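You operate a simulated robot arm through the tools that you are given. There is no shell and no other tool. Be economical: measure what you need, move in short steps, check, and stop when the job is done.

You are at the controls of a simulated robot arm. One attempt, no reset.

## Task
Pack the shallow steel tray (marked "TOOLS") on the top of the packing bench. At the end: the gauge block of thirty millimetres (marked "30") is in the shallow steel tray; the blue rubber sleeve stands where the green nozzle stood; the tub marked "2" from the top of the packing bench is in the shallow steel tray; the green nozzle stands on top of the test pack one; the white filter pad stands where the blue rubber sleeve stood; whatever was shut is shut again. Leave all else as you found it, and nothing knocked over.
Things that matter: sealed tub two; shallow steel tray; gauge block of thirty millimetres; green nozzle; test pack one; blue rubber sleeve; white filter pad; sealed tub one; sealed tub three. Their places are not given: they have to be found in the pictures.

It is judged by the outcome, as a careful person would: the job done as asked, and still so three seconds after it is handed in. It fails if anything else is knocked over, pushed out of place, dropped, spilled or broken.

## Robot
A 7-joint arm with a two-finger parallel gripper, fixed in place. Base frame: the origin is at the foot of the arm, x ahead of it, y to its left, z up; the work surface is at about z = 90. Units: cm, degrees, N and s.
With the tool pointing down near the work surface it reaches from about 24 to 68 cm from the base axis. Its first joint turns from -66.0 to 66.0 degrees. Payload 2.4 kg.
The tool frame sits at the grasp point between the pads (the TCP): z along the fingers, y along the line on which they close. The tips reach 3 cm beyond it. The gripper opens to 9.4 cm. The fingers are 2.8 cm wide and 1 cm thick; the gripper's body (5 by 9.6 cm) begins 5.5 cm behind the TCP.
Orientation is that of the tool frame in the base frame, as a unit quaternion [x, y, z, w]. With the fingers straight down and closing along the base's y, the tool's x points along the base's -x, its y along +y and its z along -z.

## Interface
- The arm moves only by the tool send_rows. Its argument "increments" is text: rows parted by semicolons, each of 7 numbers parted by spaces: the shift along the tool's x, y, z in units of 400 mm (1.0 is 400 mm), then the turn, a rotation vector about the tool's x, y, z in units of 90 degrees (1.0 is 90 degrees), then the gripper command, from -1 (shut) to 1 (fully open), values between in proportion. In form: x y z wx wy wz claw; .... A call has 1 to 10 rows; each row is the pose to reach, as a shift and turn from the pose commanded when the call began, along the tool's axes at that moment. A call with a number of a shift or a turn outside -1 to 1 is refused whole. A row lasts 0.2 s, in which the tool goes at most 5 cm and 8.6 degrees; a call with a longer step from one row to the next is refused whole, and so is a gripper value outside its range. A pose out of reach is approached as far as the arm can. The call stops where the force on the tool passes 40 N (or 10 N more than at its start, if that is more) or the arm is blocked; 0.2 s more then pass. The fingers move at their own pace (about 15.3 cm/s each) and stop on an object; they squeeze with about 27 N. The grip force told is the motor's: it shows also when the fingers shut on nothing. Time passes only in rows, and 0.2 s behind the last, so rows that repeat a pose let the fingers close. The reply holds the time, the measured pose of the TCP, the force on the tool along the base axes, the opening and the grip force, in the units named above and with some noise.
- Cameras (640 x 400 px; columns grow to the right, rows downward): "scene" is fixed at [3.6, 46.59, 144.63]; the picture's right is [-0.75, -0.66, 0.00], its down [-0.43, 0.49, -0.76] and it looks along [0.50, -0.57, -0.65] (base axes); focal length 262 px, centre (320, 200). "wrist" rides on the gripper at [-3.7, 0, -5.8] in the tool frame; the picture's right is [0.00, -1.00, 0.00], its down [0.97, 0.00, -0.24] and it looks along [0.24, 0.00, 0.97] (tool axes); focal length 218 px, centre (320, 200).
- camera(camera): a new picture of that camera. The clock stands still meanwhile.
- probe_pixels(camera, pixels): for up to 12 pixels [column, row] of the newest picture of that camera ("zoom" is the newest enlarged one), the place [x, y, z] in the base frame of the surface seen there, good to about 0.2 cm, but the place of the scene camera against the robot may be out by one fixed shift of up to 1.8 cm in any direction. The clock stands still meanwhile.
- zoom(camera, box): a new picture of the part [left, top, right, bottom] of that camera's present view, enlarged. The clock stands still meanwhile.
- sign_off(): hands the job in; it is judged then, once.

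Go step by step. Measure first, check grasps and placings, and put right what went wrong. The budget is 80 turns and 46 pictures, counting those below and the enlarged ones. Unless the task says otherwise, let go and move clear before handing in, and close with one line.

The tools are called after "Emit:" by a JSON object that holds its "op" and its "data". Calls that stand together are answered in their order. send_rows: Moves the arm, as the interface text tells. Its arguments: {"type":"object","properties":{"increments":{"type":"string"}},"required":["increments"]} The other tools are called the same way: camera (camera) takes a picture; probe_pixels (camera, pixels) gives the place of the surface under pixels of a picture; zoom (camera, box) takes an enlarged picture of a part of a camera's view; sign_off () hands the job in.

At the start:

```text
time_s: 0.0
position: [35.1, -14.02, 122.26]
orientation: [-0.001, 1.0, 0.001, 0.0]
ft_force: [0.3, -0.6, -0.8]
width: 9.4
grip_force: 0.1
```

scene: 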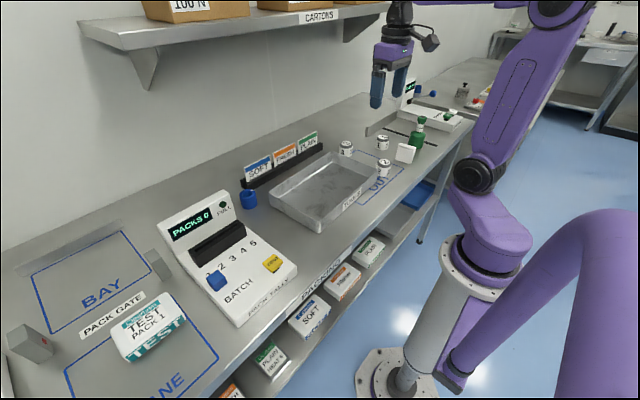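
wrist: 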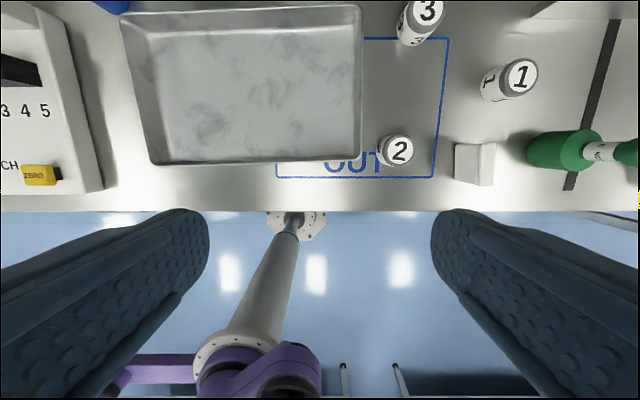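

The pictures show the tray in the middle, tubs 1, 2 and 3, a white block and a green thing near scene (415,130), and a blue ring at (248,198). I'll zoom in to identify the rest.

Emit:
{"op": "zoom", "data": {"camera": "scene", "box": [320, 70, 500, 200]}}

Emit:
{"op": "zoom", "data": {"camera": "scene", "box": [0, 180, 320, 400]}}

```text
3.08 times, centred on (410, 135) of scene
```

zoom: 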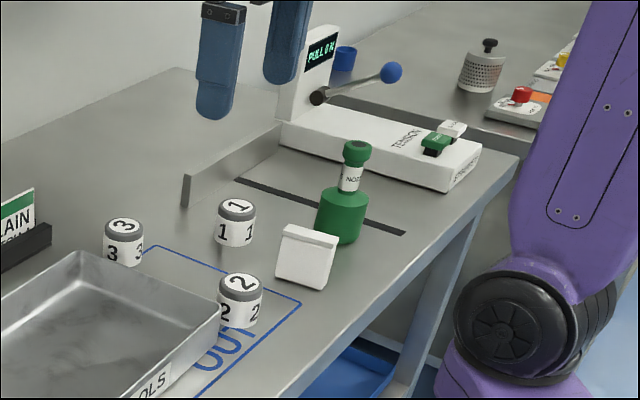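

```text
1.82 times, centred on (160, 290) of scene
```

zoom: 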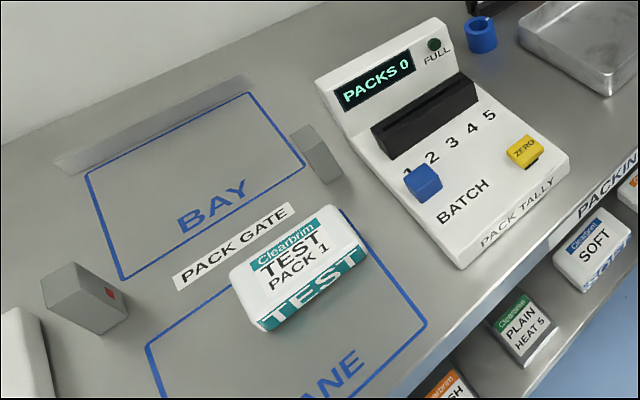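

Next I'll probe the main items, and zoom on the back shelf and the right side to look for the gauge block and anything shut.

Emit:
{"op": "probe_pixels", "data": {"camera": "scene", "pixels": [[248, 191], [415, 145], [405, 146], [383, 161], [381, 137], [346, 143], [150, 315], [85, 283], [30, 350], [158, 262], [325, 185], [418, 92]]}}

Emit:
{"op": "zoom", "data": {"camera": "scene", "box": [400, 0, 640, 150]}}

Emit:
{"op": "zoom", "data": {"camera": "scene", "box": [60, 0, 420, 225]}}

Emit:
{"op": "zoom", "data": {"camera": "scene", "box": [200, 170, 480, 400]}}

```text
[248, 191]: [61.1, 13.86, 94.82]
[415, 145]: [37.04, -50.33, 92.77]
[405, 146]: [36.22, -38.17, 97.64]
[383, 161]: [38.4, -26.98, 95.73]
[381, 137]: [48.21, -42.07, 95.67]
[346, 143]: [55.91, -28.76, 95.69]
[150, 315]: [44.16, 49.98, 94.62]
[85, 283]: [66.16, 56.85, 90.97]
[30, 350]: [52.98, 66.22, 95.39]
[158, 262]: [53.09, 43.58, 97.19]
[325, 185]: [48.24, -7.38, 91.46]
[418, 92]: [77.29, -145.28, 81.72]
```

```text
2.67 times, centred on (520, 75) of scene
```

zoom: 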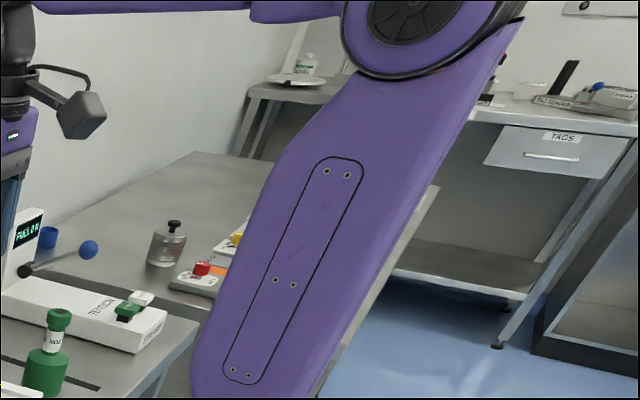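

```text
1.78 times, centred on (240, 112) of scene
```

zoom: 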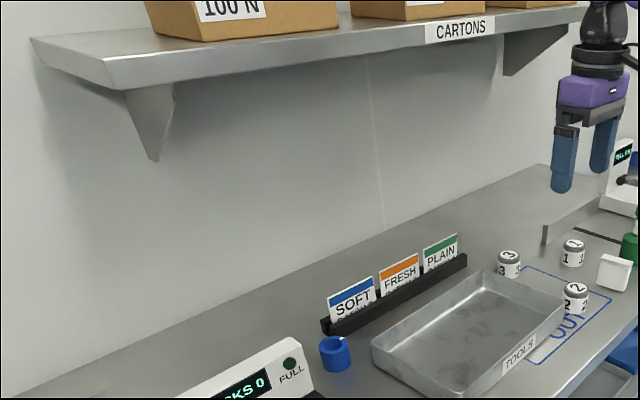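

```text
1.74 times, centred on (340, 285) of scene
```

zoom: 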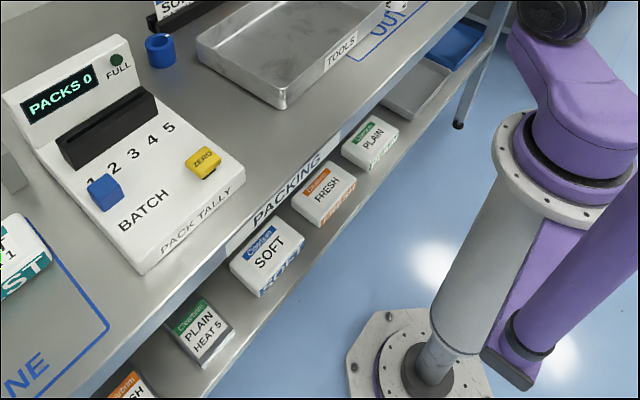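

The gauge block isn't visible yet. I'll move the wrist camera over the right side of the bench to look there.

Emit:
{"op": "send_rows", "data": {"increments": "-0.05 -0.09 0 0 0 0 1; -0.10 -0.18 0 0 0 0 1; -0.15 -0.27 0 0 0 0 1; -0.2 -0.36 0 0 0 0 1; -0.25 -0.45 0 0 0 0 1; -0.28 -0.54 0 0 0 0 1; -0.28 -0.63 0 0 0 0 1; -0.28 -0.68 0 0 0 0 1"}}

Emit:
{"op": "camera", "data": {"camera": "wrist"}}

```text
time_s: 1.8
position: [45.11, -40.42, 122.22]
orientation: [0.001, 1.0, 0.002, 0.0]
ft_force: [-0.1, 0.1, -0.5]
width: 9.4
grip_force: 0.0
out of reach, approached as far as the arm can: row 8
```

```text
38 pictures are left
```

wrist: 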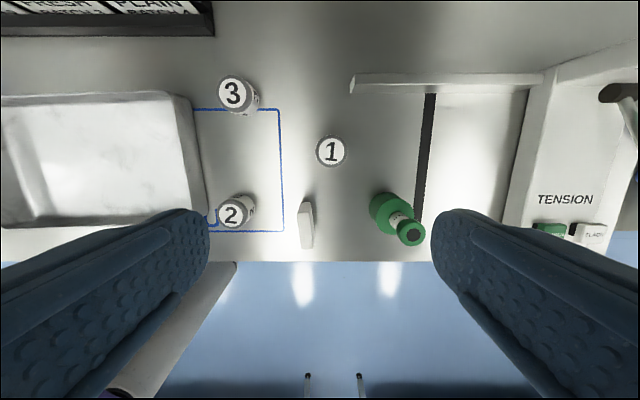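

From here I see the tubs, an upright thin pad at (306,225) and the nozzle at (395,215). The gauge block is not on this side, so I'll measure these with the wrist camera.

Emit:
{"op": "probe_pixels", "data": {"camera": "wrist", "pixels": [[411, 236], [397, 219], [380, 205], [307, 209], [304, 205], [306, 240], [299, 240], [333, 150], [239, 215], [233, 92], [30, 230], [190, 110]]}}

Emit:
{"op": "zoom", "data": {"camera": "wrist", "box": [200, 80, 440, 260]}}

```text
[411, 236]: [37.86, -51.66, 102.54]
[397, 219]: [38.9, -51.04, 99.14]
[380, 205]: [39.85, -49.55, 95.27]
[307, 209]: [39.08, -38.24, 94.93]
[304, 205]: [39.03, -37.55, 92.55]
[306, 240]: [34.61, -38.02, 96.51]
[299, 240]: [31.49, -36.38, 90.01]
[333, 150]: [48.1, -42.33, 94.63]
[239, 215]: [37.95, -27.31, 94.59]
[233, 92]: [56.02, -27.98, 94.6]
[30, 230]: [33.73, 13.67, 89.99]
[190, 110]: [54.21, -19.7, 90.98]
```

```text
2.22 times, centred on (320, 170) of wrist
```

zoom: 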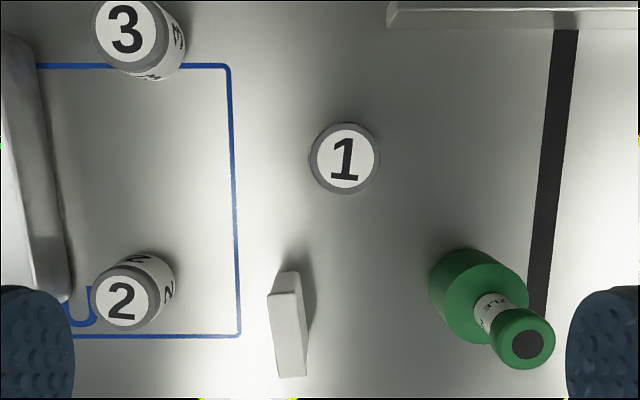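

Next I'll cross to the left side to look for the gauge block.

Emit:
{"op": "send_rows", "data": {"increments": "0.03 0.12 0 0 0 0 1; 0.03 0.24 0 0 0 0 1; 0.03 0.36 0 0 0 0 1; 0.03 0.48 0 0 0 0 1; 0.03 0.60 0 0 0 0 1; 0.03 0.72 0 0 0 0 1; 0.03 0.84 0 0 0 0 1; 0.03 0.96 0 0 0 0 1"}}

Emit:
{"op": "send_rows", "data": {"increments": "0.0 0.12 0 0 0 0 1; 0.0 0.24 0 0 0 0 1; 0.0 0.36 0 0 0 0 1; 0.0 0.48 0 0 0 0 1; 0.0 0.60 0 0 0 0 1; 0.0 0.72 0 0 0 0 1; 0.03 0.84 0 0 0 0 1; 0.06 0.96 0 0 0 0 1; 0.08 1.0 0 0 0 0 1"}}

Emit:
{"op": "camera", "data": {"camera": "wrist"}}

```text
time_s: 3.6
position: [43.95, -1.54, 122.02]
orientation: [0.001, 1.0, 0.0, 0.0]
ft_force: [0.4, -0.2, -0.6]
width: 9.38
grip_force: 0.1
```

```text
time_s: 5.6
position: [40.7, 38.23, 122.13]
orientation: [0.001, 1.0, 0.0, 0.0]
ft_force: [0.2, -0.9, -0.2]
width: 9.41
grip_force: 0.0
```

```text
36 pictures are left
```

wrist: 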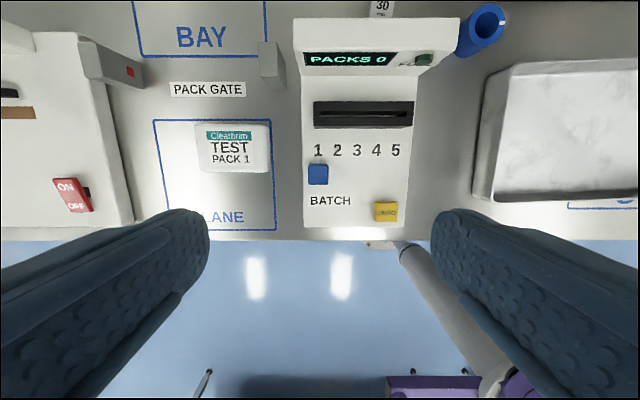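

The "30" block is at (382,8), behind the tally display. I'll measure it along with the sleeve, test pack and tray.

Emit:
{"op": "probe_pixels", "data": {"camera": "wrist", "pixels": [[382, 5], [373, 12], [391, 12], [320, 22], [455, 22], [488, 10], [487, 20], [202, 130], [267, 130], [202, 168], [265, 168], [233, 150]]}}

Emit:
{"op": "zoom", "data": {"camera": "wrist", "box": [280, 0, 540, 160]}}

```text
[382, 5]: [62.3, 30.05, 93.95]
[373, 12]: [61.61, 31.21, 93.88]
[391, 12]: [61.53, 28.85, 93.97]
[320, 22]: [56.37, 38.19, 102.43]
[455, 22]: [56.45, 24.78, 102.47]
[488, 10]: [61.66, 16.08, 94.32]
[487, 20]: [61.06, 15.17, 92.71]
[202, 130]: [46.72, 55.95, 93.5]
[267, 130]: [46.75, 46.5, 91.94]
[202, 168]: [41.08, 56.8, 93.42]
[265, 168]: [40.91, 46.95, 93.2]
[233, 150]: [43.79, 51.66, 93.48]
```

```text
2.46 times, centred on (410, 80) of wrist
```

zoom: 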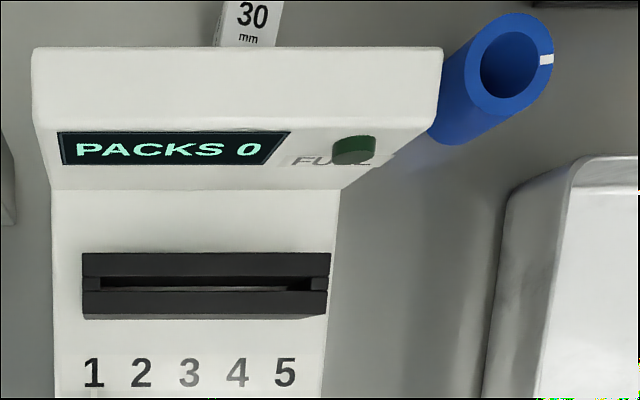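

The block's top is at z≈94, behind the display (z≈102). I'll move closer to see it whole.

Emit:
{"op": "send_rows", "data": {"increments": "-0.07 -0.06 0.02 0 0 0 1; -0.14 -0.12 0.04 0 0 0 1; -0.21 -0.18 0.06 0 0 0 1; -0.28 -0.24 0.08 0 0 0 1; -0.34 -0.30 0.1 0 0 0 1; -0.38 -0.33 0.1 0 0 0 1; -0.38 -0.33 0.1 0 0 0 1"}}

Emit:
{"op": "camera", "data": {"camera": "wrist"}}

```text
time_s: 7.2
position: [56.24, 24.83, 118.09]
orientation: [0.0, 1.0, 0.0, -0.001]
ft_force: [-0.2, -0.7, -0.5]
width: 9.41
grip_force: 0.1
```

```text
34 pictures are left
```

wrist: 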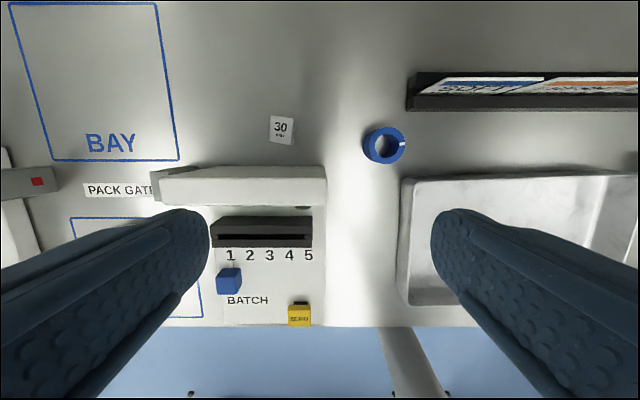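

Emit:
{"op": "zoom", "data": {"camera": "wrist", "box": [250, 90, 430, 200]}}

Emit:
{"op": "probe_pixels", "data": {"camera": "wrist", "pixels": [[281, 127], [271, 117], [293, 117], [270, 140], [291, 142], [384, 132], [367, 147], [401, 150], [384, 161], [170, 172], [325, 172], [240, 203]]}}

```text
3.56 times, centred on (340, 145) of wrist
```

zoom: 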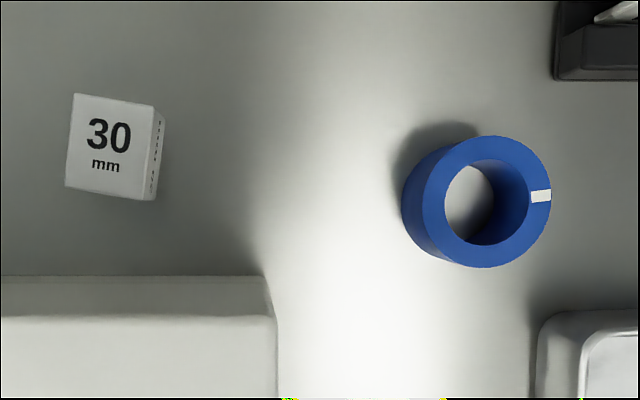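

```text
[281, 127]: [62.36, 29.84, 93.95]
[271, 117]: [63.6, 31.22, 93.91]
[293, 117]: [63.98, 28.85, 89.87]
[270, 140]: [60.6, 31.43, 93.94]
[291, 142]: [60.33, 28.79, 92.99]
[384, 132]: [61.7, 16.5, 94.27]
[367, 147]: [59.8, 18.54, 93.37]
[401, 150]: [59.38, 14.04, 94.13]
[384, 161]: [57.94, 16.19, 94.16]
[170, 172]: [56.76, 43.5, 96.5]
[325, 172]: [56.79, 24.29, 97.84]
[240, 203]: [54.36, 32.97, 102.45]
```

The block's centre is about (62.0, 29.95), top at z 94, turned about 8°. The sleeve's centre is about (60.0, 15.6), 4.7 cm wide, top at 94.2. The block is at the edge of reach (r≈68.8), so I'll approach with a small outward tilt, checking the shelf height first.

Emit:
{"op": "probe_pixels", "data": {"camera": "scene", "pixels": [[140, 45], [230, 30], [330, 12], [300, 150], [245, 180]]}}

Emit:
{"op": "send_rows", "data": {"increments": "-0.05 0.05 0.05 0 -0.04 0.04 0.6; -0.1 0.1 0.12 0 -0.089 0.085 0.6; -0.138 0.128 0.22 0 -0.089 0.085 0.6; -0.138 0.128 0.30 0 -0.089 0.085 0.6; -0.138 0.128 0.30 0 -0.089 0.085 0.6"}}

Emit:
{"op": "camera", "data": {"camera": "wrist"}}

```text
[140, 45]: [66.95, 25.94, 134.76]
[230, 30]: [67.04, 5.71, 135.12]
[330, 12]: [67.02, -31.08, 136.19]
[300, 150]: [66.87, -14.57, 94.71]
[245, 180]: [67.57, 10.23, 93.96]
```

```text
time_s: 8.4
position: [61.96, 30.14, 105.94]
orientation: [0.067, 0.995, -0.001, 0.07]
ft_force: [-1.2, -0.7, 0.6]
width: 7.49
grip_force: 0.2
```

```text
32 pictures are left
```

wrist: 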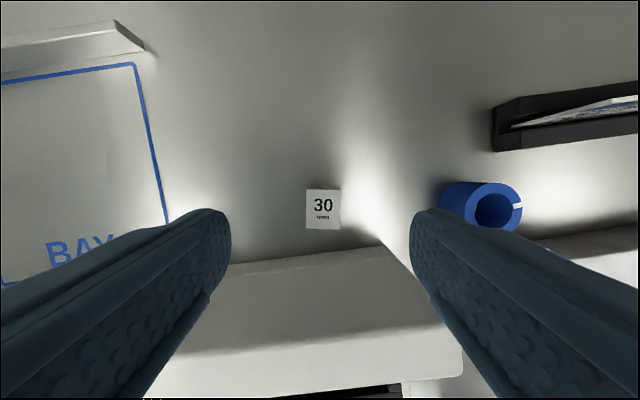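

The block sits centred between the fingers (323 against 321) and is nearly aligned. I'll go straight down and grip it.

Emit:
{"op": "send_rows", "data": {"increments": "0.0142 0 0.1 0 0 0 0.6; 0.0285 0 0.2 0 0 0 0.6; 0.0385 0 0.275 0 0 0 0.6; 0.0425 0 0.303 0 0 0 0.6; 0.0425 0 0.303 0 0 0 0.6; 0.0425 0 0.303 0 0 0 -1; 0.0425 0 0.303 0 0 0 -1; 0.0425 0 0.303 0 0 0 -1"}}

```text
time_s: 10.2
position: [61.79, 30.13, 93.69]
orientation: [0.067, 0.995, -0.001, 0.07]
ft_force: [0.8, -0.5, 0.5]
width: 3.43
grip_force: 27.1
```

The grip held at width 3.43. I'll lift straight up and look.

Emit:
{"op": "send_rows", "data": {"increments": "-0.0142 0 -0.1 0 0 0 -1; -0.0285 0 -0.2 0 0 0 -1; -0.043 0 -0.3 0 0 0 -1; -0.05 0 -0.36 0 0 0 -1; -0.05 0 -0.36 0 0 0 -1"}}

Emit:
{"op": "camera", "data": {"camera": "wrist"}}

```text
time_s: 11.4
position: [61.42, 30.07, 108.64]
orientation: [0.066, 0.995, 0.0, 0.07]
ft_force: [-0.1, 0.1, -3.1]
width: 3.43
grip_force: 26.8
```

```text
31 pictures are left
```

wrist: 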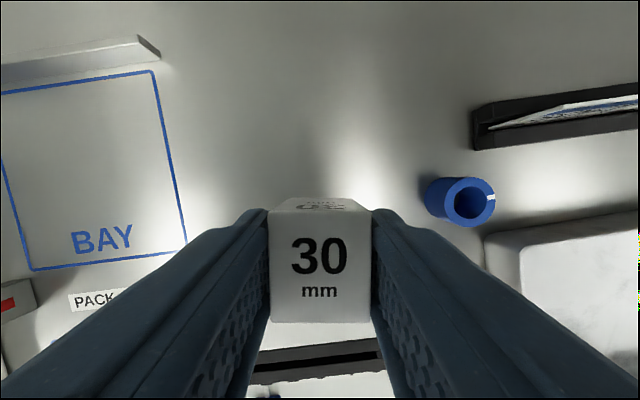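

The block is held. I'll carry it over the tray and level the tool.

Emit:
{"op": "send_rows", "data": {"increments": "0.035 -0.109 -0.03 0 0 0 -1; 0.07 -0.218 -0.06 0 0.01 -0.01 -1; 0.104 -0.327 -0.09 0 0.03 -0.03 -1; 0.139 -0.436 -0.11 0 0.05 -0.05 -1; 0.174 -0.545 -0.13 0 0.07 -0.07 -1; 0.209 -0.653 -0.148 0 0.089 -0.085 -1; 0.244 -0.762 -0.148 0 0.089 -0.085 -1; 0.278 -0.871 -0.148 0 0.089 -0.085 -1; 0.278 -0.871 -0.148 0 0.089 -0.085 -1"}}

Emit:
{"op": "camera", "data": {"camera": "wrist"}}

```text
time_s: 13.4
position: [45.21, -2.68, 112.72]
orientation: [0.0, 1.0, -0.001, -0.001]
ft_force: [-0.3, 0.4, -2.8]
width: 3.41
grip_force: 26.5
```

```text
30 pictures are left
```

wrist: 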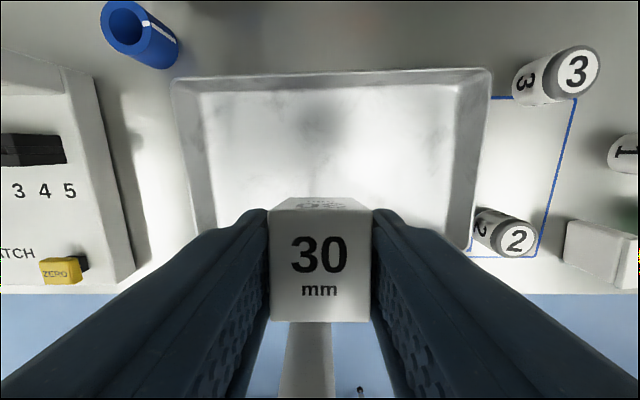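

Emit:
{"op": "probe_pixels", "data": {"camera": "wrist", "pixels": [[175, 82], [488, 72], [330, 72], [330, 110], [250, 180], [420, 180], [215, 215], [445, 220], [468, 247], [205, 150], [460, 150]]}}

```text
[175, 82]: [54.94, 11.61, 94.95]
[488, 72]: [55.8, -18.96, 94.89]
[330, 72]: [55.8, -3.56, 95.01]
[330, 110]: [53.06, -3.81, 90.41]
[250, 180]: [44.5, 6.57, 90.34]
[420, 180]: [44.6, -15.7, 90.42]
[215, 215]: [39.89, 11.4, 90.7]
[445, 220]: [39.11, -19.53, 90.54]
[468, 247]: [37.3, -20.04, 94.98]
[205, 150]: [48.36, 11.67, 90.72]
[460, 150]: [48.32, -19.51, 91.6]
```

The tray floor is at z≈90.4 and its rim at 95, with the inside spanning about x 38–53, y −18.5–11. Since I gripped the block with a tilt, I'll put the same tilt back and set it down at about (46, 3).

Emit:
{"op": "send_rows", "data": {"increments": "-0.01 0.05 0.09 0 -0.03 0 -1; -0.02 0.1 0.19 0 -0.06 0 -1; -0.025 0.14 0.29 0 -0.089 0 -1; -0.025 0.14 0.37 0 -0.089 0 -1; -0.025 0.14 0.43 0 -0.089 0 -1; -0.025 0.14 0.455 0 -0.089 0 -1; -0.025 0.14 0.46 0 -0.089 0 -1; -0.025 0.14 0.463 0 -0.089 0 -1; -0.025 0.14 0.463 0 -0.089 0 -1"}}

```text
time_s: 15.4
position: [45.99, 2.79, 93.99]
orientation: [-0.001, 0.997, 0.001, 0.073]
ft_force: [-2.1, 8.7, 19.6]
width: 3.43
grip_force: 27.0
```

It's in contact with the floor at about 20 N. I'll ease up slightly, release and rise.

Emit:
{"op": "send_rows", "data": {"increments": "0 0 -0.003 0 0 0 -1; 0 0 -0.003 0 0 0 0.2; 0 0 -0.003 0 0 0 0.2; 0 0 -0.06 0 0 0 0.2; 0 0 -0.17 0 0 0 0.2; 0 0 -0.28 0 0 0 0.2; 0 0 -0.4 0 0.089 0 0.2; 0 0 -0.4 0 0.089 0 0.2"}}

Emit:
{"op": "camera", "data": {"camera": "wrist"}}

```text
time_s: 17.2
position: [43.73, 2.86, 109.85]
orientation: [0.0, 1.0, 0.0, 0.0]
ft_force: [-0.5, -0.5, 0.2]
width: 5.65
grip_force: 0.0
```

```text
29 pictures are left
```

wrist: 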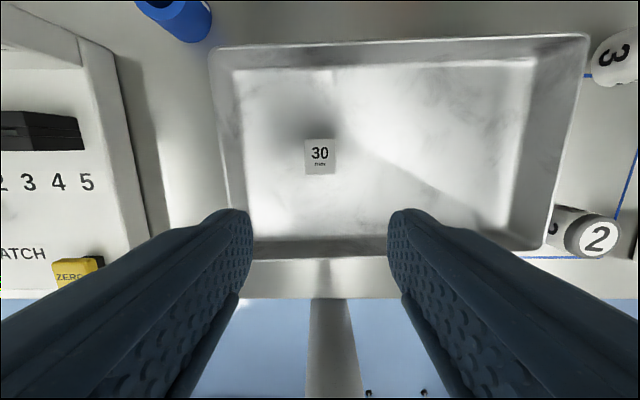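

The block stands in the tray. Next is tub 2: I'll move above (38, −27.3).

Emit:
{"op": "send_rows", "data": {"increments": "0.02 -0.12 -0.05 0 0 0 0.5; 0.04 -0.24 -0.05 0 0 0 0.5; 0.07 -0.36 -0.05 0 0 0 0.5; 0.09 -0.48 -0.05 0 0 0 0.5; 0.11 -0.6 -0.05 0 0 0 0.5; 0.13 -0.70 -0.02 0 0 0 0.5; 0.1425 -0.755 0.03 0 0 0 0.5; 0.1425 -0.755 0.06 0 0 0 0.5; 0.1425 -0.755 0.06 0 0 0 0.5"}}

Emit:
{"op": "camera", "data": {"camera": "wrist"}}

```text
refused: row 1 steps farther than a row can; nothing moved
```

```text
28 pictures are left
```

wrist: 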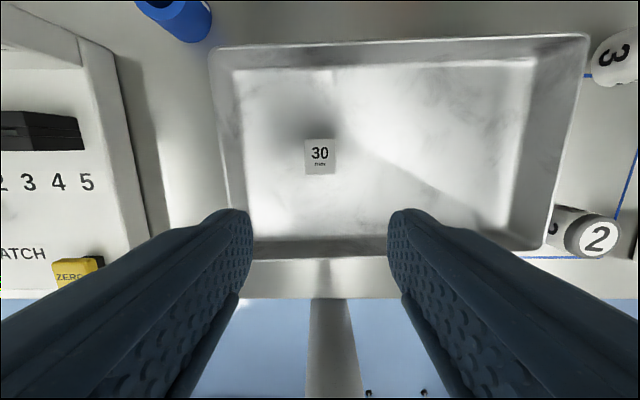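

That was refused because the first step was too long, so I'll split the rows.

Emit:
{"op": "send_rows", "data": {"increments": "0.02 -0.10 -0.03 0 0 0 0.5; 0.04 -0.21 -0.05 0 0 0 0.5; 0.06 -0.32 -0.05 0 0 0 0.5; 0.08 -0.43 -0.05 0 0 0 0.5; 0.1 -0.54 -0.05 0 0 0 0.5; 0.12 -0.65 -0.02 0 0 0 0.5; 0.1425 -0.755 0.02 0 0 0 0.5; 0.1425 -0.755 0.06 0 0 0 0.5; 0.1425 -0.755 0.06 0 0 0 0.5"}}

Emit:
{"op": "camera", "data": {"camera": "wrist"}}

```text
time_s: 19.2
position: [38.45, -27.73, 107.14]
orientation: [0.0, 1.0, 0.0, 0.0]
ft_force: [0.2, -0.4, 0.3]
width: 7.04
grip_force: 0.1
```

```text
27 pictures are left
```

wrist: 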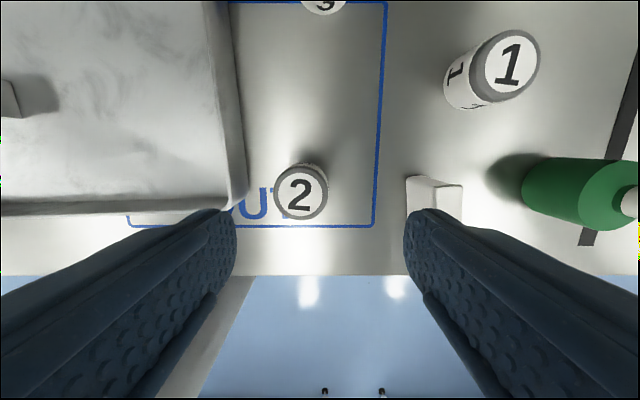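

By my estimate the tub's centre is about (38.0, −26.1). I'll probe its cap edges to confirm, and the pad's edges too.

Emit:
{"op": "probe_pixels", "data": {"camera": "wrist", "pixels": [[300, 195], [277, 195], [324, 195], [300, 175], [300, 215], [410, 180], [433, 184], [458, 189], [462, 187]]}}

```text
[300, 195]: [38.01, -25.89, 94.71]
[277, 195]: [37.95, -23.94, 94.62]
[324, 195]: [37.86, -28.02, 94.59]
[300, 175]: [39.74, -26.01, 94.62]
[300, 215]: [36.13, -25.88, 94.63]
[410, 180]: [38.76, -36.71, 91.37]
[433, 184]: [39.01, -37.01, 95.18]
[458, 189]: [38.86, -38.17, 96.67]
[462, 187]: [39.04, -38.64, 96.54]
```

The tub's centre is (38.0, −26.0) and it's 4.4 cm wide. I'll descend and grip.

Emit:
{"op": "send_rows", "data": {"increments": "0.011 0.044 0.05 0 0 0 0.5; 0.011 0.044 0.15 0 0 0 0.5; 0.011 0.044 0.25 0 0 0 0.5; 0.011 0.044 0.32 0 0 0 0.5; 0.011 0.044 0.341 0 0 0 0.5; 0.011 0.044 0.341 0 0 0 0.5; 0.011 0.044 0.341 0 0 0 -1; 0.011 0.044 0.341 0 0 0 -1; 0.011 0.044 0.341 0 0 0 -1"}}

Emit:
{"op": "send_rows", "data": {"increments": "0 0 -0.04 0 0 0 -1; 0 0 -0.15 0 0 0 -1; 0 0 -0.25 0 0 0 -1; 0 0 -0.3 0 0 0 -1; 0 0 -0.3 0 0 0 -1"}}

Emit:
{"op": "camera", "data": {"camera": "wrist"}}

```text
time_s: 21.2
position: [37.64, -25.79, 93.68]
orientation: [-0.001, 1.0, 0.0, 0.0]
ft_force: [-0.1, -0.9, 0.7]
width: 4.92
grip_force: 27.2
```

```text
time_s: 22.4
position: [37.73, -25.76, 105.91]
orientation: [0.0, 1.0, 0.0, 0.0]
ft_force: [0.3, 0.0, -0.9]
width: 4.95
grip_force: 27.1
```

```text
26 pictures are left
```

wrist: 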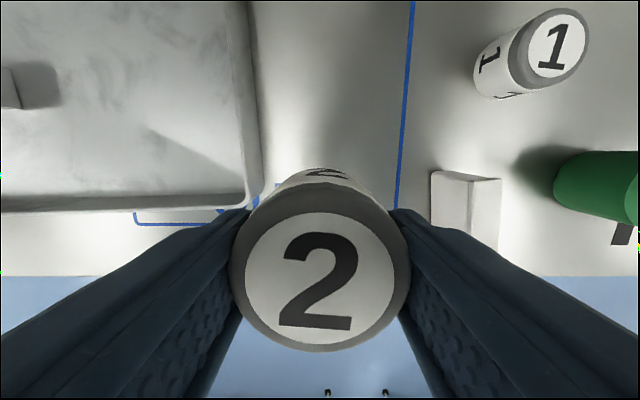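

The tub is held upright. I'll carry it into the tray at about (46, −9).

Emit:
{"op": "send_rows", "data": {"increments": "-0.05 0.1 0 0 0 0 -1; -0.1 0.2 0 0 0 0 -1; -0.15 0.3 0 0 0 0 -1; -0.207 0.42 0 0 0 0 -1; -0.207 0.42 0.1 0 0 0 -1; -0.207 0.42 0.2 0 0 0 -1; -0.207 0.42 0.27 0 0 0 -1; -0.207 0.42 0.292 0 0 0 -1; -0.207 0.42 0.297 0 0 0 -1; -0.207 0.42 0.297 0 0 0 -1"}}

```text
refused: row 4 steps farther than a row can; nothing moved
```

Emit:
{"op": "send_rows", "data": {"increments": "-0.05 0.105 0 0 0 0 -1; -0.1 0.21 0 0 0 0 -1; -0.15 0.315 0 0 0 0 -1; -0.2 0.415 0 0 0 0 -1; -0.207 0.42 0.1 0 0 0 -1; -0.207 0.42 0.2 0 0 0 -1; -0.207 0.42 0.27 0 0 0 -1; -0.207 0.42 0.292 0 0 0 -1; -0.207 0.42 0.297 0 0 0 -1; -0.207 0.42 0.297 0 0 0 -1"}}

```text
time_s: 24.6
position: [45.92, -8.96, 94.04]
orientation: [0.0, 1.0, 0.0, 0.001]
ft_force: [-2.3, 1.3, 17.8]
width: 4.94
grip_force: 27.3
```

It's on the floor. I'll ease off, release and rise, then head toward the nozzle.

Emit:
{"op": "send_rows", "data": {"increments": "0 0 -0.003 0 0 0 -1; 0 0 -0.003 0 0 0 0.4; 0 0 -0.003 0 0 0 0.4; 0 0 -0.1 0 0 0 0.4; 0 0 -0.22 0 0 0 0.4; 0 0 -0.34 0 0 0 0.6; 0 0 -0.46 0 0 0 0.8; 0 0 -0.56 0 0 0 1; 0 0 -0.56 0 0 0 1"}}

Emit:
{"op": "send_rows", "data": {"increments": "0.02 -0.11 0 0 0 0 1; 0.04 -0.22 0 0 0 0 1; 0.06 -0.33 0 0 0 0 1; 0.08 -0.44 0 0 0 0 1; 0.1 -0.55 0 0 0 0 1; 0.12 -0.66 0 0 0 0 1; 0.14 -0.77 0 0 0 0 1; 0.16 -0.88 0 0 0 0 1; 0.18 -0.98 0 0 0 0 1; 0.18 -0.98 0 0 0 0 1"}}

Emit:
{"op": "camera", "data": {"camera": "wrist"}}

Emit:
{"op": "zoom", "data": {"camera": "scene", "box": [250, 80, 490, 230]}}

```text
time_s: 26.6
position: [45.91, -9.19, 115.93]
orientation: [0.001, 1.0, 0.0, -0.001]
ft_force: [0.4, 0.5, -0.4]
width: 9.4
grip_force: 0.1
```

```text
time_s: 28.8
position: [38.88, -48.19, 116.45]
orientation: [0.0, 1.0, 0.0, 0.0]
ft_force: [0.2, -0.8, 0.2]
width: 9.4
grip_force: 0.1
```

```text
25 pictures are left
```

wrist: 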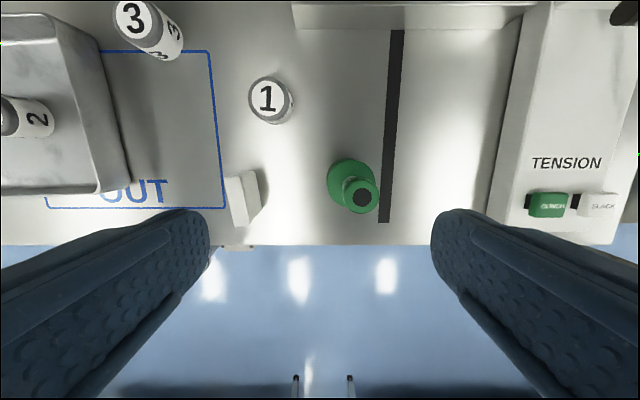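

```text
2.67 times, centred on (370, 155) of scene
```

zoom: 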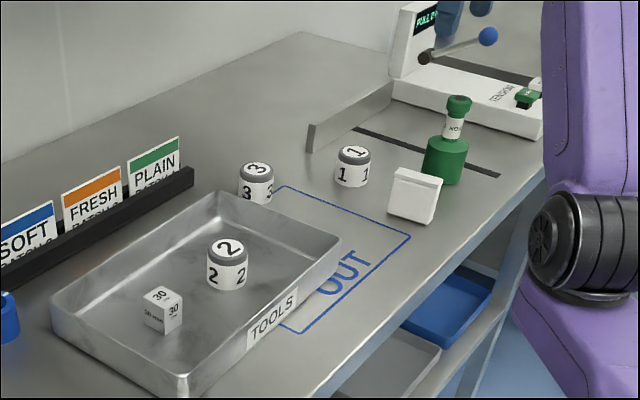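

Both items are in the tray. I'll enlarge the nozzle and pad to measure them.

Emit:
{"op": "zoom", "data": {"camera": "wrist", "box": [210, 130, 410, 255]}}

```text
3.20 times, centred on (310, 192) of wrist
```

zoom: 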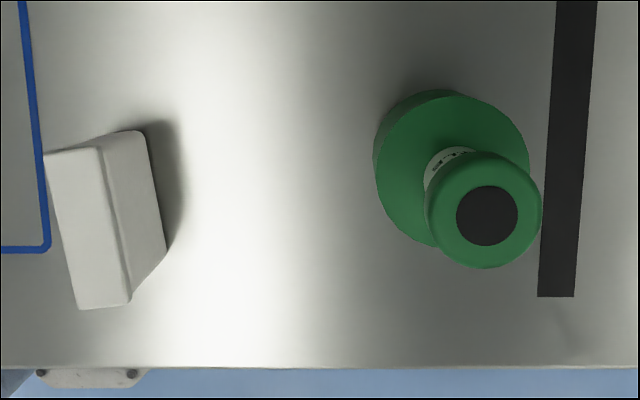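

Emit:
{"op": "probe_pixels", "data": {"camera": "zoom", "pixels": [[487, 215], [435, 215], [540, 215], [487, 265], [380, 150], [410, 150], [455, 105], [525, 150], [75, 160], [95, 290], [62, 228], [120, 295]]}}

Emit:
{"op": "probe_pixels", "data": {"camera": "zoom", "pixels": [[48, 155], [80, 305], [98, 150], [128, 300], [140, 135], [165, 245], [50, 180], [118, 180], [375, 165], [440, 170], [400, 215], [430, 95]]}}

```text
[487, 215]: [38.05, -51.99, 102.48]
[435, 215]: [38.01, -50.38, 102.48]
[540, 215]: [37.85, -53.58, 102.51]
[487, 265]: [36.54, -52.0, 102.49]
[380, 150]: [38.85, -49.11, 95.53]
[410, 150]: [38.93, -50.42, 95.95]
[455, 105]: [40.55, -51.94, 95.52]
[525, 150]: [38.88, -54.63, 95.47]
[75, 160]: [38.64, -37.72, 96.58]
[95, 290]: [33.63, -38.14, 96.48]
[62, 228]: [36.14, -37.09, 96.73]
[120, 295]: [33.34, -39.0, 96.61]
```

```text
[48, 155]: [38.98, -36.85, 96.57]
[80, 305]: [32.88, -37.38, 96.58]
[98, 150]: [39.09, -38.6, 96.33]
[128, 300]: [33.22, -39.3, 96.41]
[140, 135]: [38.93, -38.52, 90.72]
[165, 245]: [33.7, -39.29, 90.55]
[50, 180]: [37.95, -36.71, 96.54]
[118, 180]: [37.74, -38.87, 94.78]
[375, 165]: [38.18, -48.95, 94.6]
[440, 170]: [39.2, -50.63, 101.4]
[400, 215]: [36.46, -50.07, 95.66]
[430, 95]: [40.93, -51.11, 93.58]
```

The nozzle's axis is at (38.0, −52.0), with its cap 3.2 cm wide and top at 102.5. Its 5.8 cm body sits too low under the palm, so I'll grip the cap at z≈101. I'll use a small outward tilt about the closing axis, which helps reach the pack later.

Emit:
{"op": "send_rows", "data": {"increments": "0.011 -0.05 0.03 0 -0.06 0 0.5; 0.022 -0.095 0.06 0 -0.111 0 0.5; 0.022 -0.095 0.16 0 -0.111 0 0.5; 0.022 -0.095 0.26 0 -0.111 0 0.5; 0.022 -0.095 0.34 0 -0.111 0 0.5; 0.022 -0.095 0.386 0 -0.111 0 0.5; 0.022 -0.095 0.386 0 -0.111 0 0.5"}}

Emit:
{"op": "camera", "data": {"camera": "wrist"}}

```text
time_s: 30.4
position: [38.11, -51.79, 100.79]
orientation: [0.0, 0.996, 0.0, 0.086]
ft_force: [-0.4, -0.4, 0.8]
width: 7.06
grip_force: 0.0
```

```text
22 pictures are left
```

wrist: 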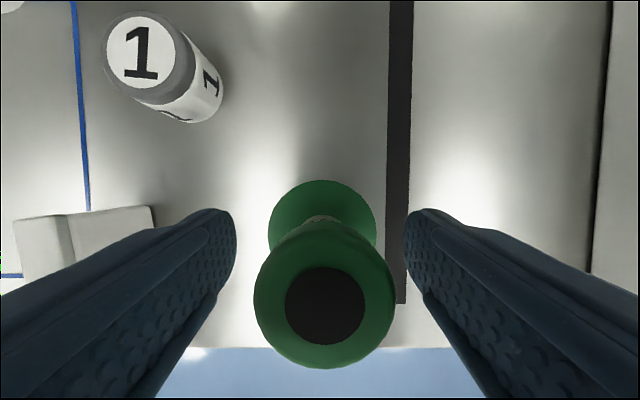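

The cap is centred between the fingers, so I'll close and lift straight up.

Emit:
{"op": "send_rows", "data": {"increments": "0 0 0 0 0 0 -1; 0 0 0 0 0 0 -1; 0 0 0 0 0 0 -1; -0.0086 0 -0.05 0 0 0 -1; -0.0222 0 -0.128 0 0 0 -1; -0.04 0 -0.23 0 0 0 -1; -0.0556 0 -0.32 0 0 0 -1; -0.0556 0 -0.32 0 0 0 -1"}}

Emit:
{"op": "camera", "data": {"camera": "wrist"}}

```text
time_s: 32.2
position: [37.76, -51.89, 113.88]
orientation: [0.001, 0.996, 0.001, 0.087]
ft_force: [0.2, 0.6, -2.0]
width: 3.29
grip_force: 27.0
```

```text
21 pictures are left
```

wrist: 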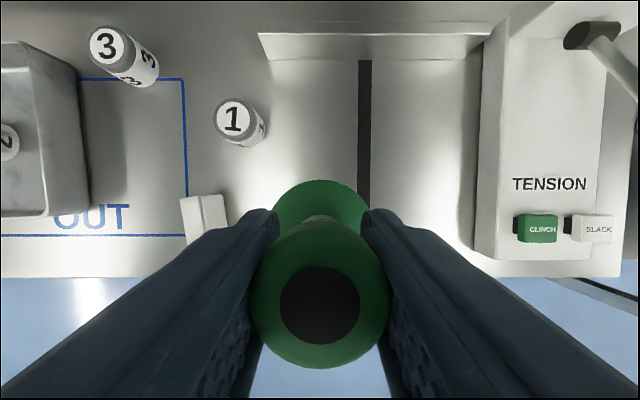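

It's held upright. I'll carry it across to the left side in three stages.

Emit:
{"op": "send_rows", "data": {"increments": "0 0.1 0 0 0 0 -1; 0 0.21 0 0 0 0 -1; 0 0.32 0 0 0 0 -1; 0 0.43 0 0 0 0 -1; 0 0.54 0 0 0 0 -1; 0 0.65 0 0 0 0 -1; 0 0.76 0 0 0 0 -1; 0 0.87 0 0 0 0 -1; 0 0.98 0 0 0 0 -1"}}

Emit:
{"op": "send_rows", "data": {"increments": "0 0.1 0 0 0 0 -1; 0 0.21 0 0 0 0 -1; 0 0.32 0 0 0 0 -1; 0 0.43 0 0 0 0 -1; 0 0.54 0 0 0 0 -1; 0 0.65 0 0 0 0 -1; 0 0.76 0 0 0 0 -1; 0 0.87 0 0 0 0 -1; 0 0.92 0 0 0 0 -1"}}

Emit:
{"op": "camera", "data": {"camera": "wrist"}}

```text
time_s: 34.2
position: [37.75, -12.49, 113.82]
orientation: [0.001, 0.996, 0.0, 0.087]
ft_force: [0.3, 0.1, -1.1]
width: 3.26
grip_force: 27.1
```

```text
time_s: 36.2
position: [37.78, 24.06, 113.84]
orientation: [-0.001, 0.996, 0.0, 0.088]
ft_force: [0.6, 0.4, -1.0]
width: 3.31
grip_force: 26.5
```

```text
20 pictures are left
```

wrist: 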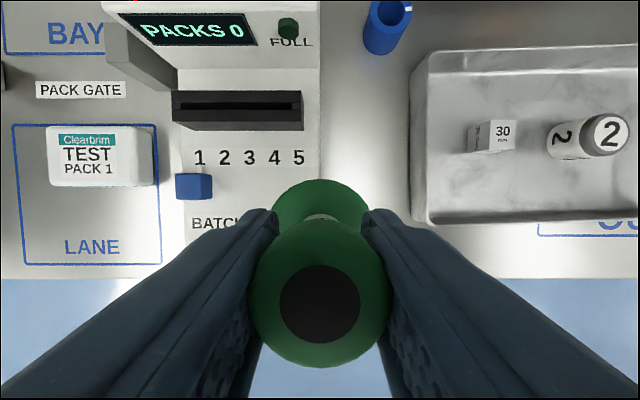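

The pack is visible at (100,155). I'll probe its top edges.

Emit:
{"op": "probe_pixels", "data": {"camera": "wrist", "pixels": [[50, 135], [135, 135], [55, 183], [135, 183], [100, 128], [95, 186], [47, 155], [152, 155], [142, 160], [95, 155]]}}

```text
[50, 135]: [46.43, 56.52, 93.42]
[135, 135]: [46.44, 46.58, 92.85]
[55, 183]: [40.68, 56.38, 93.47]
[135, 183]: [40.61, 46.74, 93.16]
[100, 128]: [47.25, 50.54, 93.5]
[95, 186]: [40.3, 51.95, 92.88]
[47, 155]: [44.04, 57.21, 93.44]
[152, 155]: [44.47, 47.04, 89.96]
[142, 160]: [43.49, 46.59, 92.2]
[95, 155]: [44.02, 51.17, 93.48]
```

The pack's top is at z 93.5, centre (43.7, 51.8). I'll move above it.

Emit:
{"op": "send_rows", "data": {"increments": "-0.02 0.1 0.0035 0 0 0 -1; -0.04 0.2 0.007 0 0 0 -1; -0.06 0.3 0.0105 0 0 0 -1; -0.085 0.4 0.0147 0 0 0 -1; -0.11 0.5 0.019 0 0 0 -1; -0.13 0.6 0.0225 0 0 0 -1; -0.141 0.678 0.0245 0 0 0 -1; -0.141 0.678 0.0245 0 0 0 -1"}}

```text
time_s: 38.0
position: [43.44, 51.21, 113.74]
orientation: [0.0, 0.996, 0.0, 0.087]
ft_force: [0.0, 0.0, -0.8]
width: 3.33
grip_force: 27.0
```

Position reached. I'll lower it onto the pack, with contact expected at TCP z≈104.3.

Emit:
{"op": "send_rows", "data": {"increments": "0.0142 0 0.082 0 0 0 -1; 0.027 0 0.155 0 0 0 -1; 0.0355 0 0.205 0 0 0 -1; 0.0385 0 0.222 0 0 0 -1; 0.0398 0 0.229 0 0 0 -1; 0.0404 0 0.2327 0 0 0 -1; 0.0404 0 0.2327 0 0 0 -1"}}

Emit:
{"op": "camera", "data": {"camera": "scene"}}

```text
time_s: 39.6
position: [43.62, 51.12, 104.35]
orientation: [0.001, 0.996, 0.0, 0.088]
ft_force: [-0.2, -0.6, -1.0]
width: 3.32
grip_force: 27.0
```

```text
19 pictures are left
```

scene: 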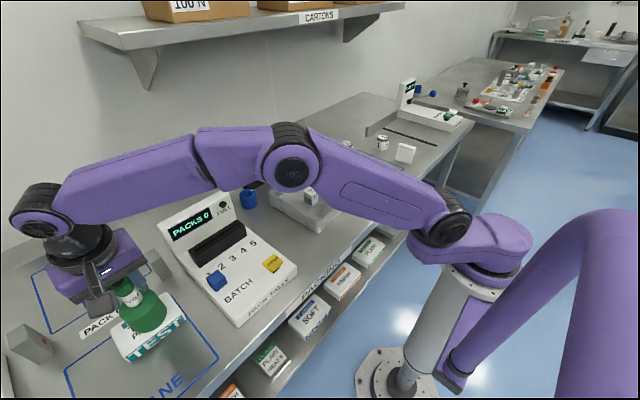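

There's no contact yet, so I'll inch down a few millimetres at a time.

Emit:
{"op": "send_rows", "data": {"increments": "0.0004 0 0.0025 0 0 0 -1; 0.0008 0 0.005 0 0 0 -1; 0.0008 0 0.005 0 0 0 -1"}}

Emit:
{"op": "zoom", "data": {"camera": "scene", "box": [60, 240, 220, 380]}}

```text
time_s: 40.4
position: [43.57, 51.09, 104.27]
orientation: [0.001, 0.996, 0.001, 0.089]
ft_force: [-0.9, -3.2, 11.4]
width: 3.3
grip_force: 26.9
```

```text
2.86 times, centred on (140, 310) of scene
```

zoom: 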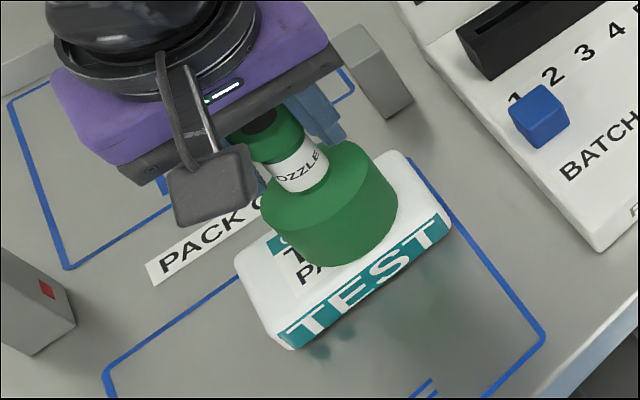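

Contact is 11 N. I'll release and rise vertically.

Emit:
{"op": "send_rows", "data": {"increments": "-0.0004 0 -0.0025 0 0 0 -1; -0.0004 0 -0.0025 0 0 0 -0.1; -0.0004 0 -0.0025 0 0 0 0.4; -0.0004 0 -0.0025 0 0 0 0.4; -0.0142 0 -0.082 0 0 0 0.4; -0.0285 0 -0.165 0 0 0 0.4; -0.045 0 -0.26 0 0 0 0.4; -0.06 0 -0.345 0 0 0 0.4; -0.06 0 -0.345 0 0 0 0.4"}}

Emit:
{"op": "camera", "data": {"camera": "wrist"}}

```text
time_s: 42.4
position: [43.14, 50.46, 116.43]
orientation: [0.0, 0.996, 0.001, 0.088]
ft_force: [0.0, 0.3, 0.1]
width: 6.56
grip_force: 0.1
out of reach, approached as far as the arm can: row 8, 9
```

```text
17 pictures are left
```

wrist: 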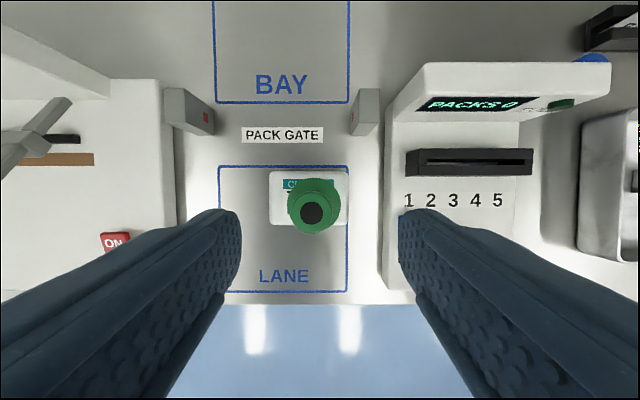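

The nozzle stands on the pack. Now the sleeve: I'll move above (60, 15.6) with the tool level.

Emit:
{"op": "send_rows", "data": {"increments": "-0.04 -0.1 0.01 0 0.01 0 0.5; -0.088 -0.195 0.025 0 0.03 0 0.5; -0.132 -0.292 0.045 0 0.05 0 0.5; -0.176 -0.389 0.065 0 0.07 0 0.5; -0.22 -0.486 0.09 0 0.09 0 0.5; -0.264 -0.583 0.115 0 0.111 0 0.5; -0.308 -0.68 0.14 0 0.111 0 0.5; -0.352 -0.777 0.17 0 0.111 0 0.5; -0.395 -0.8725 0.196 0 0.111 0 0.5; -0.395 -0.8725 0.196 0 0.111 0 0.5"}}

Emit:
{"op": "camera", "data": {"camera": "wrist"}}

```text
time_s: 44.6
position: [60.28, 15.54, 111.53]
orientation: [0.0, 1.0, 0.001, 0.0]
ft_force: [0.4, 1.0, -0.1]
width: 7.06
grip_force: 0.2
```

```text
16 pictures are left
```

wrist: 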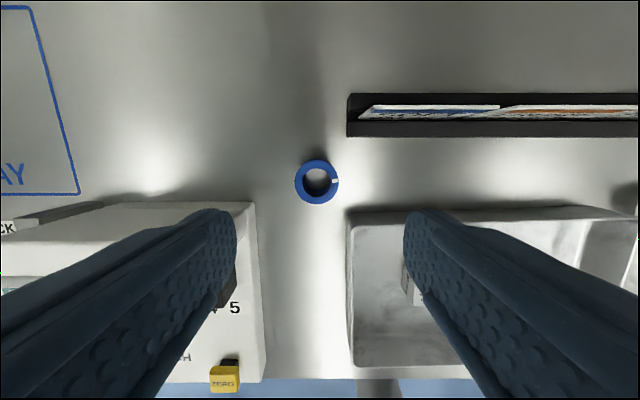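

The ring is centred at (317,182), so the sleeve is at (60.2, 15.75). I'll descend and grip it.

Emit:
{"op": "send_rows", "data": {"increments": "0.002 0.005 0.11 0 0 0 0.5; 0.002 0.005 0.22 0 0 0 0.5; 0.002 0.005 0.33 0 0 0 0.5; 0.002 0.005 0.42 0 0 0 0.5; 0.002 0.005 0.452 0 0 0 0.5; 0.002 0.005 0.452 0 0 0 0.5; 0.002 0.005 0.452 0 0 0 -1; 0.002 0.005 0.452 0 0 0 -1; 0.002 0.005 0.452 0 0 0 -1"}}

Emit:
{"op": "send_rows", "data": {"increments": "0 0 -0.04 0 0 0 -1; 0 0 -0.15 0 0 0 -1; 0 0 -0.26 0 0 0 -1; 0 0 -0.37 0 0 0 -1; 0 0 -0.42 0 0 0 -1; 0 0 -0.42 0 0 0 -1"}}

Emit:
{"op": "camera", "data": {"camera": "wrist"}}

```text
time_s: 46.6
position: [60.03, 15.97, 93.66]
orientation: [0.0, 1.0, 0.001, 0.0]
ft_force: [-0.2, -1.0, -0.2]
width: 4.65
grip_force: 26.7
```

```text
time_s: 48.0
position: [59.97, 15.82, 110.26]
orientation: [0.001, 1.0, 0.0, 0.0]
ft_force: [-0.1, 0.8, -0.8]
width: 4.64
grip_force: 27.3
```

```text
15 pictures are left
```

wrist: 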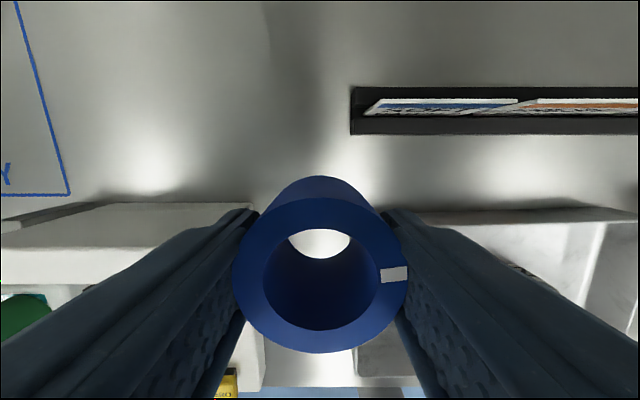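

The sleeve is held. I'll carry it to the nozzle's old place (38.0, −52.0).

Emit:
{"op": "send_rows", "data": {"increments": "0.035 -0.106 0 0 0 0 -1; 0.07 -0.212 0 0 0 0 -1; 0.105 -0.318 0 0 0 0 -1; 0.14 -0.424 0 0 0 0 -1; 0.175 -0.53 0 0 0 0 -1; 0.21 -0.636 0 0 0 0 -1; 0.245 -0.742 0 0 0 0 -1; 0.279 -0.8475 0 0 0 0 -1"}}

Emit:
{"op": "send_rows", "data": {"increments": "0.035 -0.106 0 0 0 0 -1; 0.07 -0.212 0 0 0 0 -1; 0.105 -0.318 0 0 0 0 -1; 0.14 -0.424 0 0 0 0 -1; 0.175 -0.53 0 0 0 0 -1; 0.21 -0.636 0 0 0 0 -1; 0.245 -0.742 0 0 0 0 -1; 0.279 -0.8475 0 0 0 0 -1; 0.279 -0.8475 0 0 0 0 -1"}}

Emit:
{"op": "camera", "data": {"camera": "wrist"}}

```text
time_s: 49.8
position: [48.61, -17.91, 110.13]
orientation: [-0.001, 1.0, 0.0, 0.0]
ft_force: [-0.6, 0.2, -0.8]
width: 4.67
grip_force: 26.8
```

```text
time_s: 51.8
position: [37.93, -51.97, 110.18]
orientation: [0.001, 1.0, 0.0, 0.0]
ft_force: [-0.1, 0.2, -1.3]
width: 4.67
grip_force: 27.0
```

```text
14 pictures are left
```

wrist: 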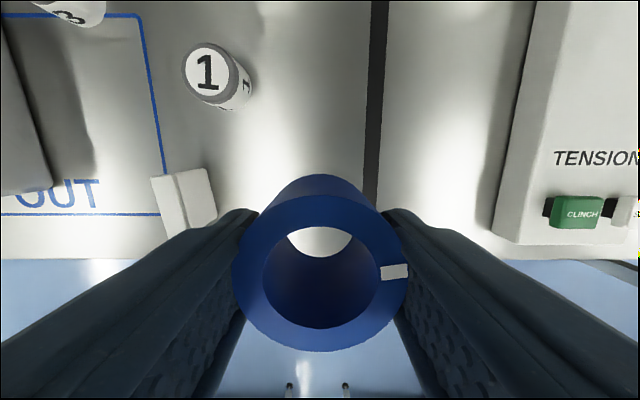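

It's positioned, so I'll lower it.

Emit:
{"op": "send_rows", "data": {"increments": "0.004 0 0.11 0 0 0 -1; 0.004 0 0.22 0 0 0 -1; 0.004 0 0.32 0 0 0 -1; 0.004 0 0.39 0 0 0 -1; 0.004 0 0.406 0 0 0 -1; 0.004 0 0.411 0 0 0 -1; 0.004 0 0.4145 0 0 0 -1; 0.004 0 0.4145 0 0 0 -1"}}

```text
time_s: 53.6
position: [37.64, -51.94, 93.7]
orientation: [-0.001, 1.0, 0.0, 0.001]
ft_force: [-0.3, 0.1, -1.1]
width: 4.65
grip_force: 26.8
```

Emit:
{"op": "send_rows", "data": {"increments": "0 0 0.0025 0 0 0 -1; 0 0 0.005 0 0 0 -1; 0 0 0.005 0 0 0 -1"}}

```text
time_s: 54.4
position: [37.46, -52.0, 93.5]
orientation: [-0.001, 1.0, -0.001, 0.0]
ft_force: [1.5, -0.2, 3.5]
width: 4.64
grip_force: 27.1
```

It's just in contact, so I'll release and rise, then move above the pad at about (36, −38.2), turned 6°.

Emit:
{"op": "send_rows", "data": {"increments": "0 0 0 0 0 0 0.4; 0 0 0 0 0 0 0.4; 0 0 -0.02 0 0 0 0.4; 0 0 -0.12 0 0 0 0.4; 0 0 -0.23 0 0 0 0.4; 0 0 -0.35 0 0 0 0.4; 0.02 0.11 -0.38 0 0 -0.03 0.2; 0.03 0.22 -0.38 0 0 -0.07 0; 0.035 0.345 -0.38 0 0 -0.07 0; 0.035 0.345 -0.38 0 0 -0.07 0"}}

Emit:
{"op": "camera", "data": {"camera": "wrist"}}

```text
time_s: 56.6
position: [35.99, -38.01, 108.91]
orientation: [-0.055, 0.998, 0.0, 0.0]
ft_force: [0.6, -0.1, -0.3]
width: 4.7
grip_force: 0.1
```

```text
13 pictures are left
```

wrist: 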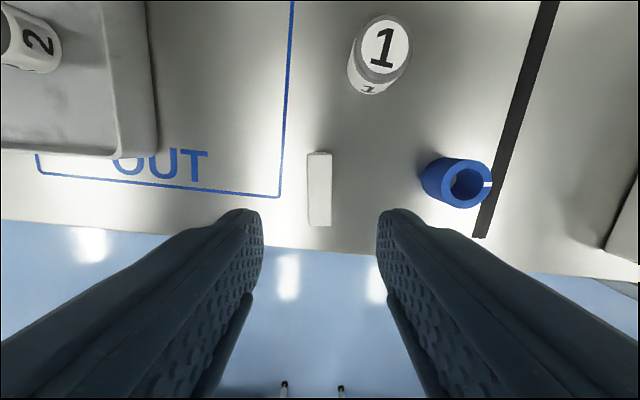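

The pad is aligned and centred (319 against about 320). I'll check the sleeve and pad with a probe.

Emit:
{"op": "probe_pixels", "data": {"camera": "wrist", "pixels": [[452, 185], [488, 185], [468, 165], [465, 203], [309, 158], [330, 158], [309, 222], [329, 222]]}}

Emit:
{"op": "send_rows", "data": {"increments": "0 0 0.1 0 0 0 0; 0 0 0.2 0 0 0 0; 0 0 0.3 0 0 0 0; 0 0 0.37 0 0 0 0; 0 0 0.37 0 0 0 0; 0 0 0.37 0 0 0 -1; 0 0 0.37 0 0 0 -1; 0 0 0.37 0 0 0 -1"}}

```text
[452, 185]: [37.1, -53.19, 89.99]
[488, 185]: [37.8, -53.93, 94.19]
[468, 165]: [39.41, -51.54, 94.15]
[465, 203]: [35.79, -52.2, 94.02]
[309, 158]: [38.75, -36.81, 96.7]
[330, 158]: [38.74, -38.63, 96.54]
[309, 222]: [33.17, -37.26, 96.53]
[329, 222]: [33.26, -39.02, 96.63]
```

```text
time_s: 58.4
position: [35.92, -38.38, 94.12]
orientation: [-0.055, 0.998, 0.0, 0.0]
ft_force: [-0.5, -0.6, 0.3]
width: 2.34
grip_force: 27.3
```

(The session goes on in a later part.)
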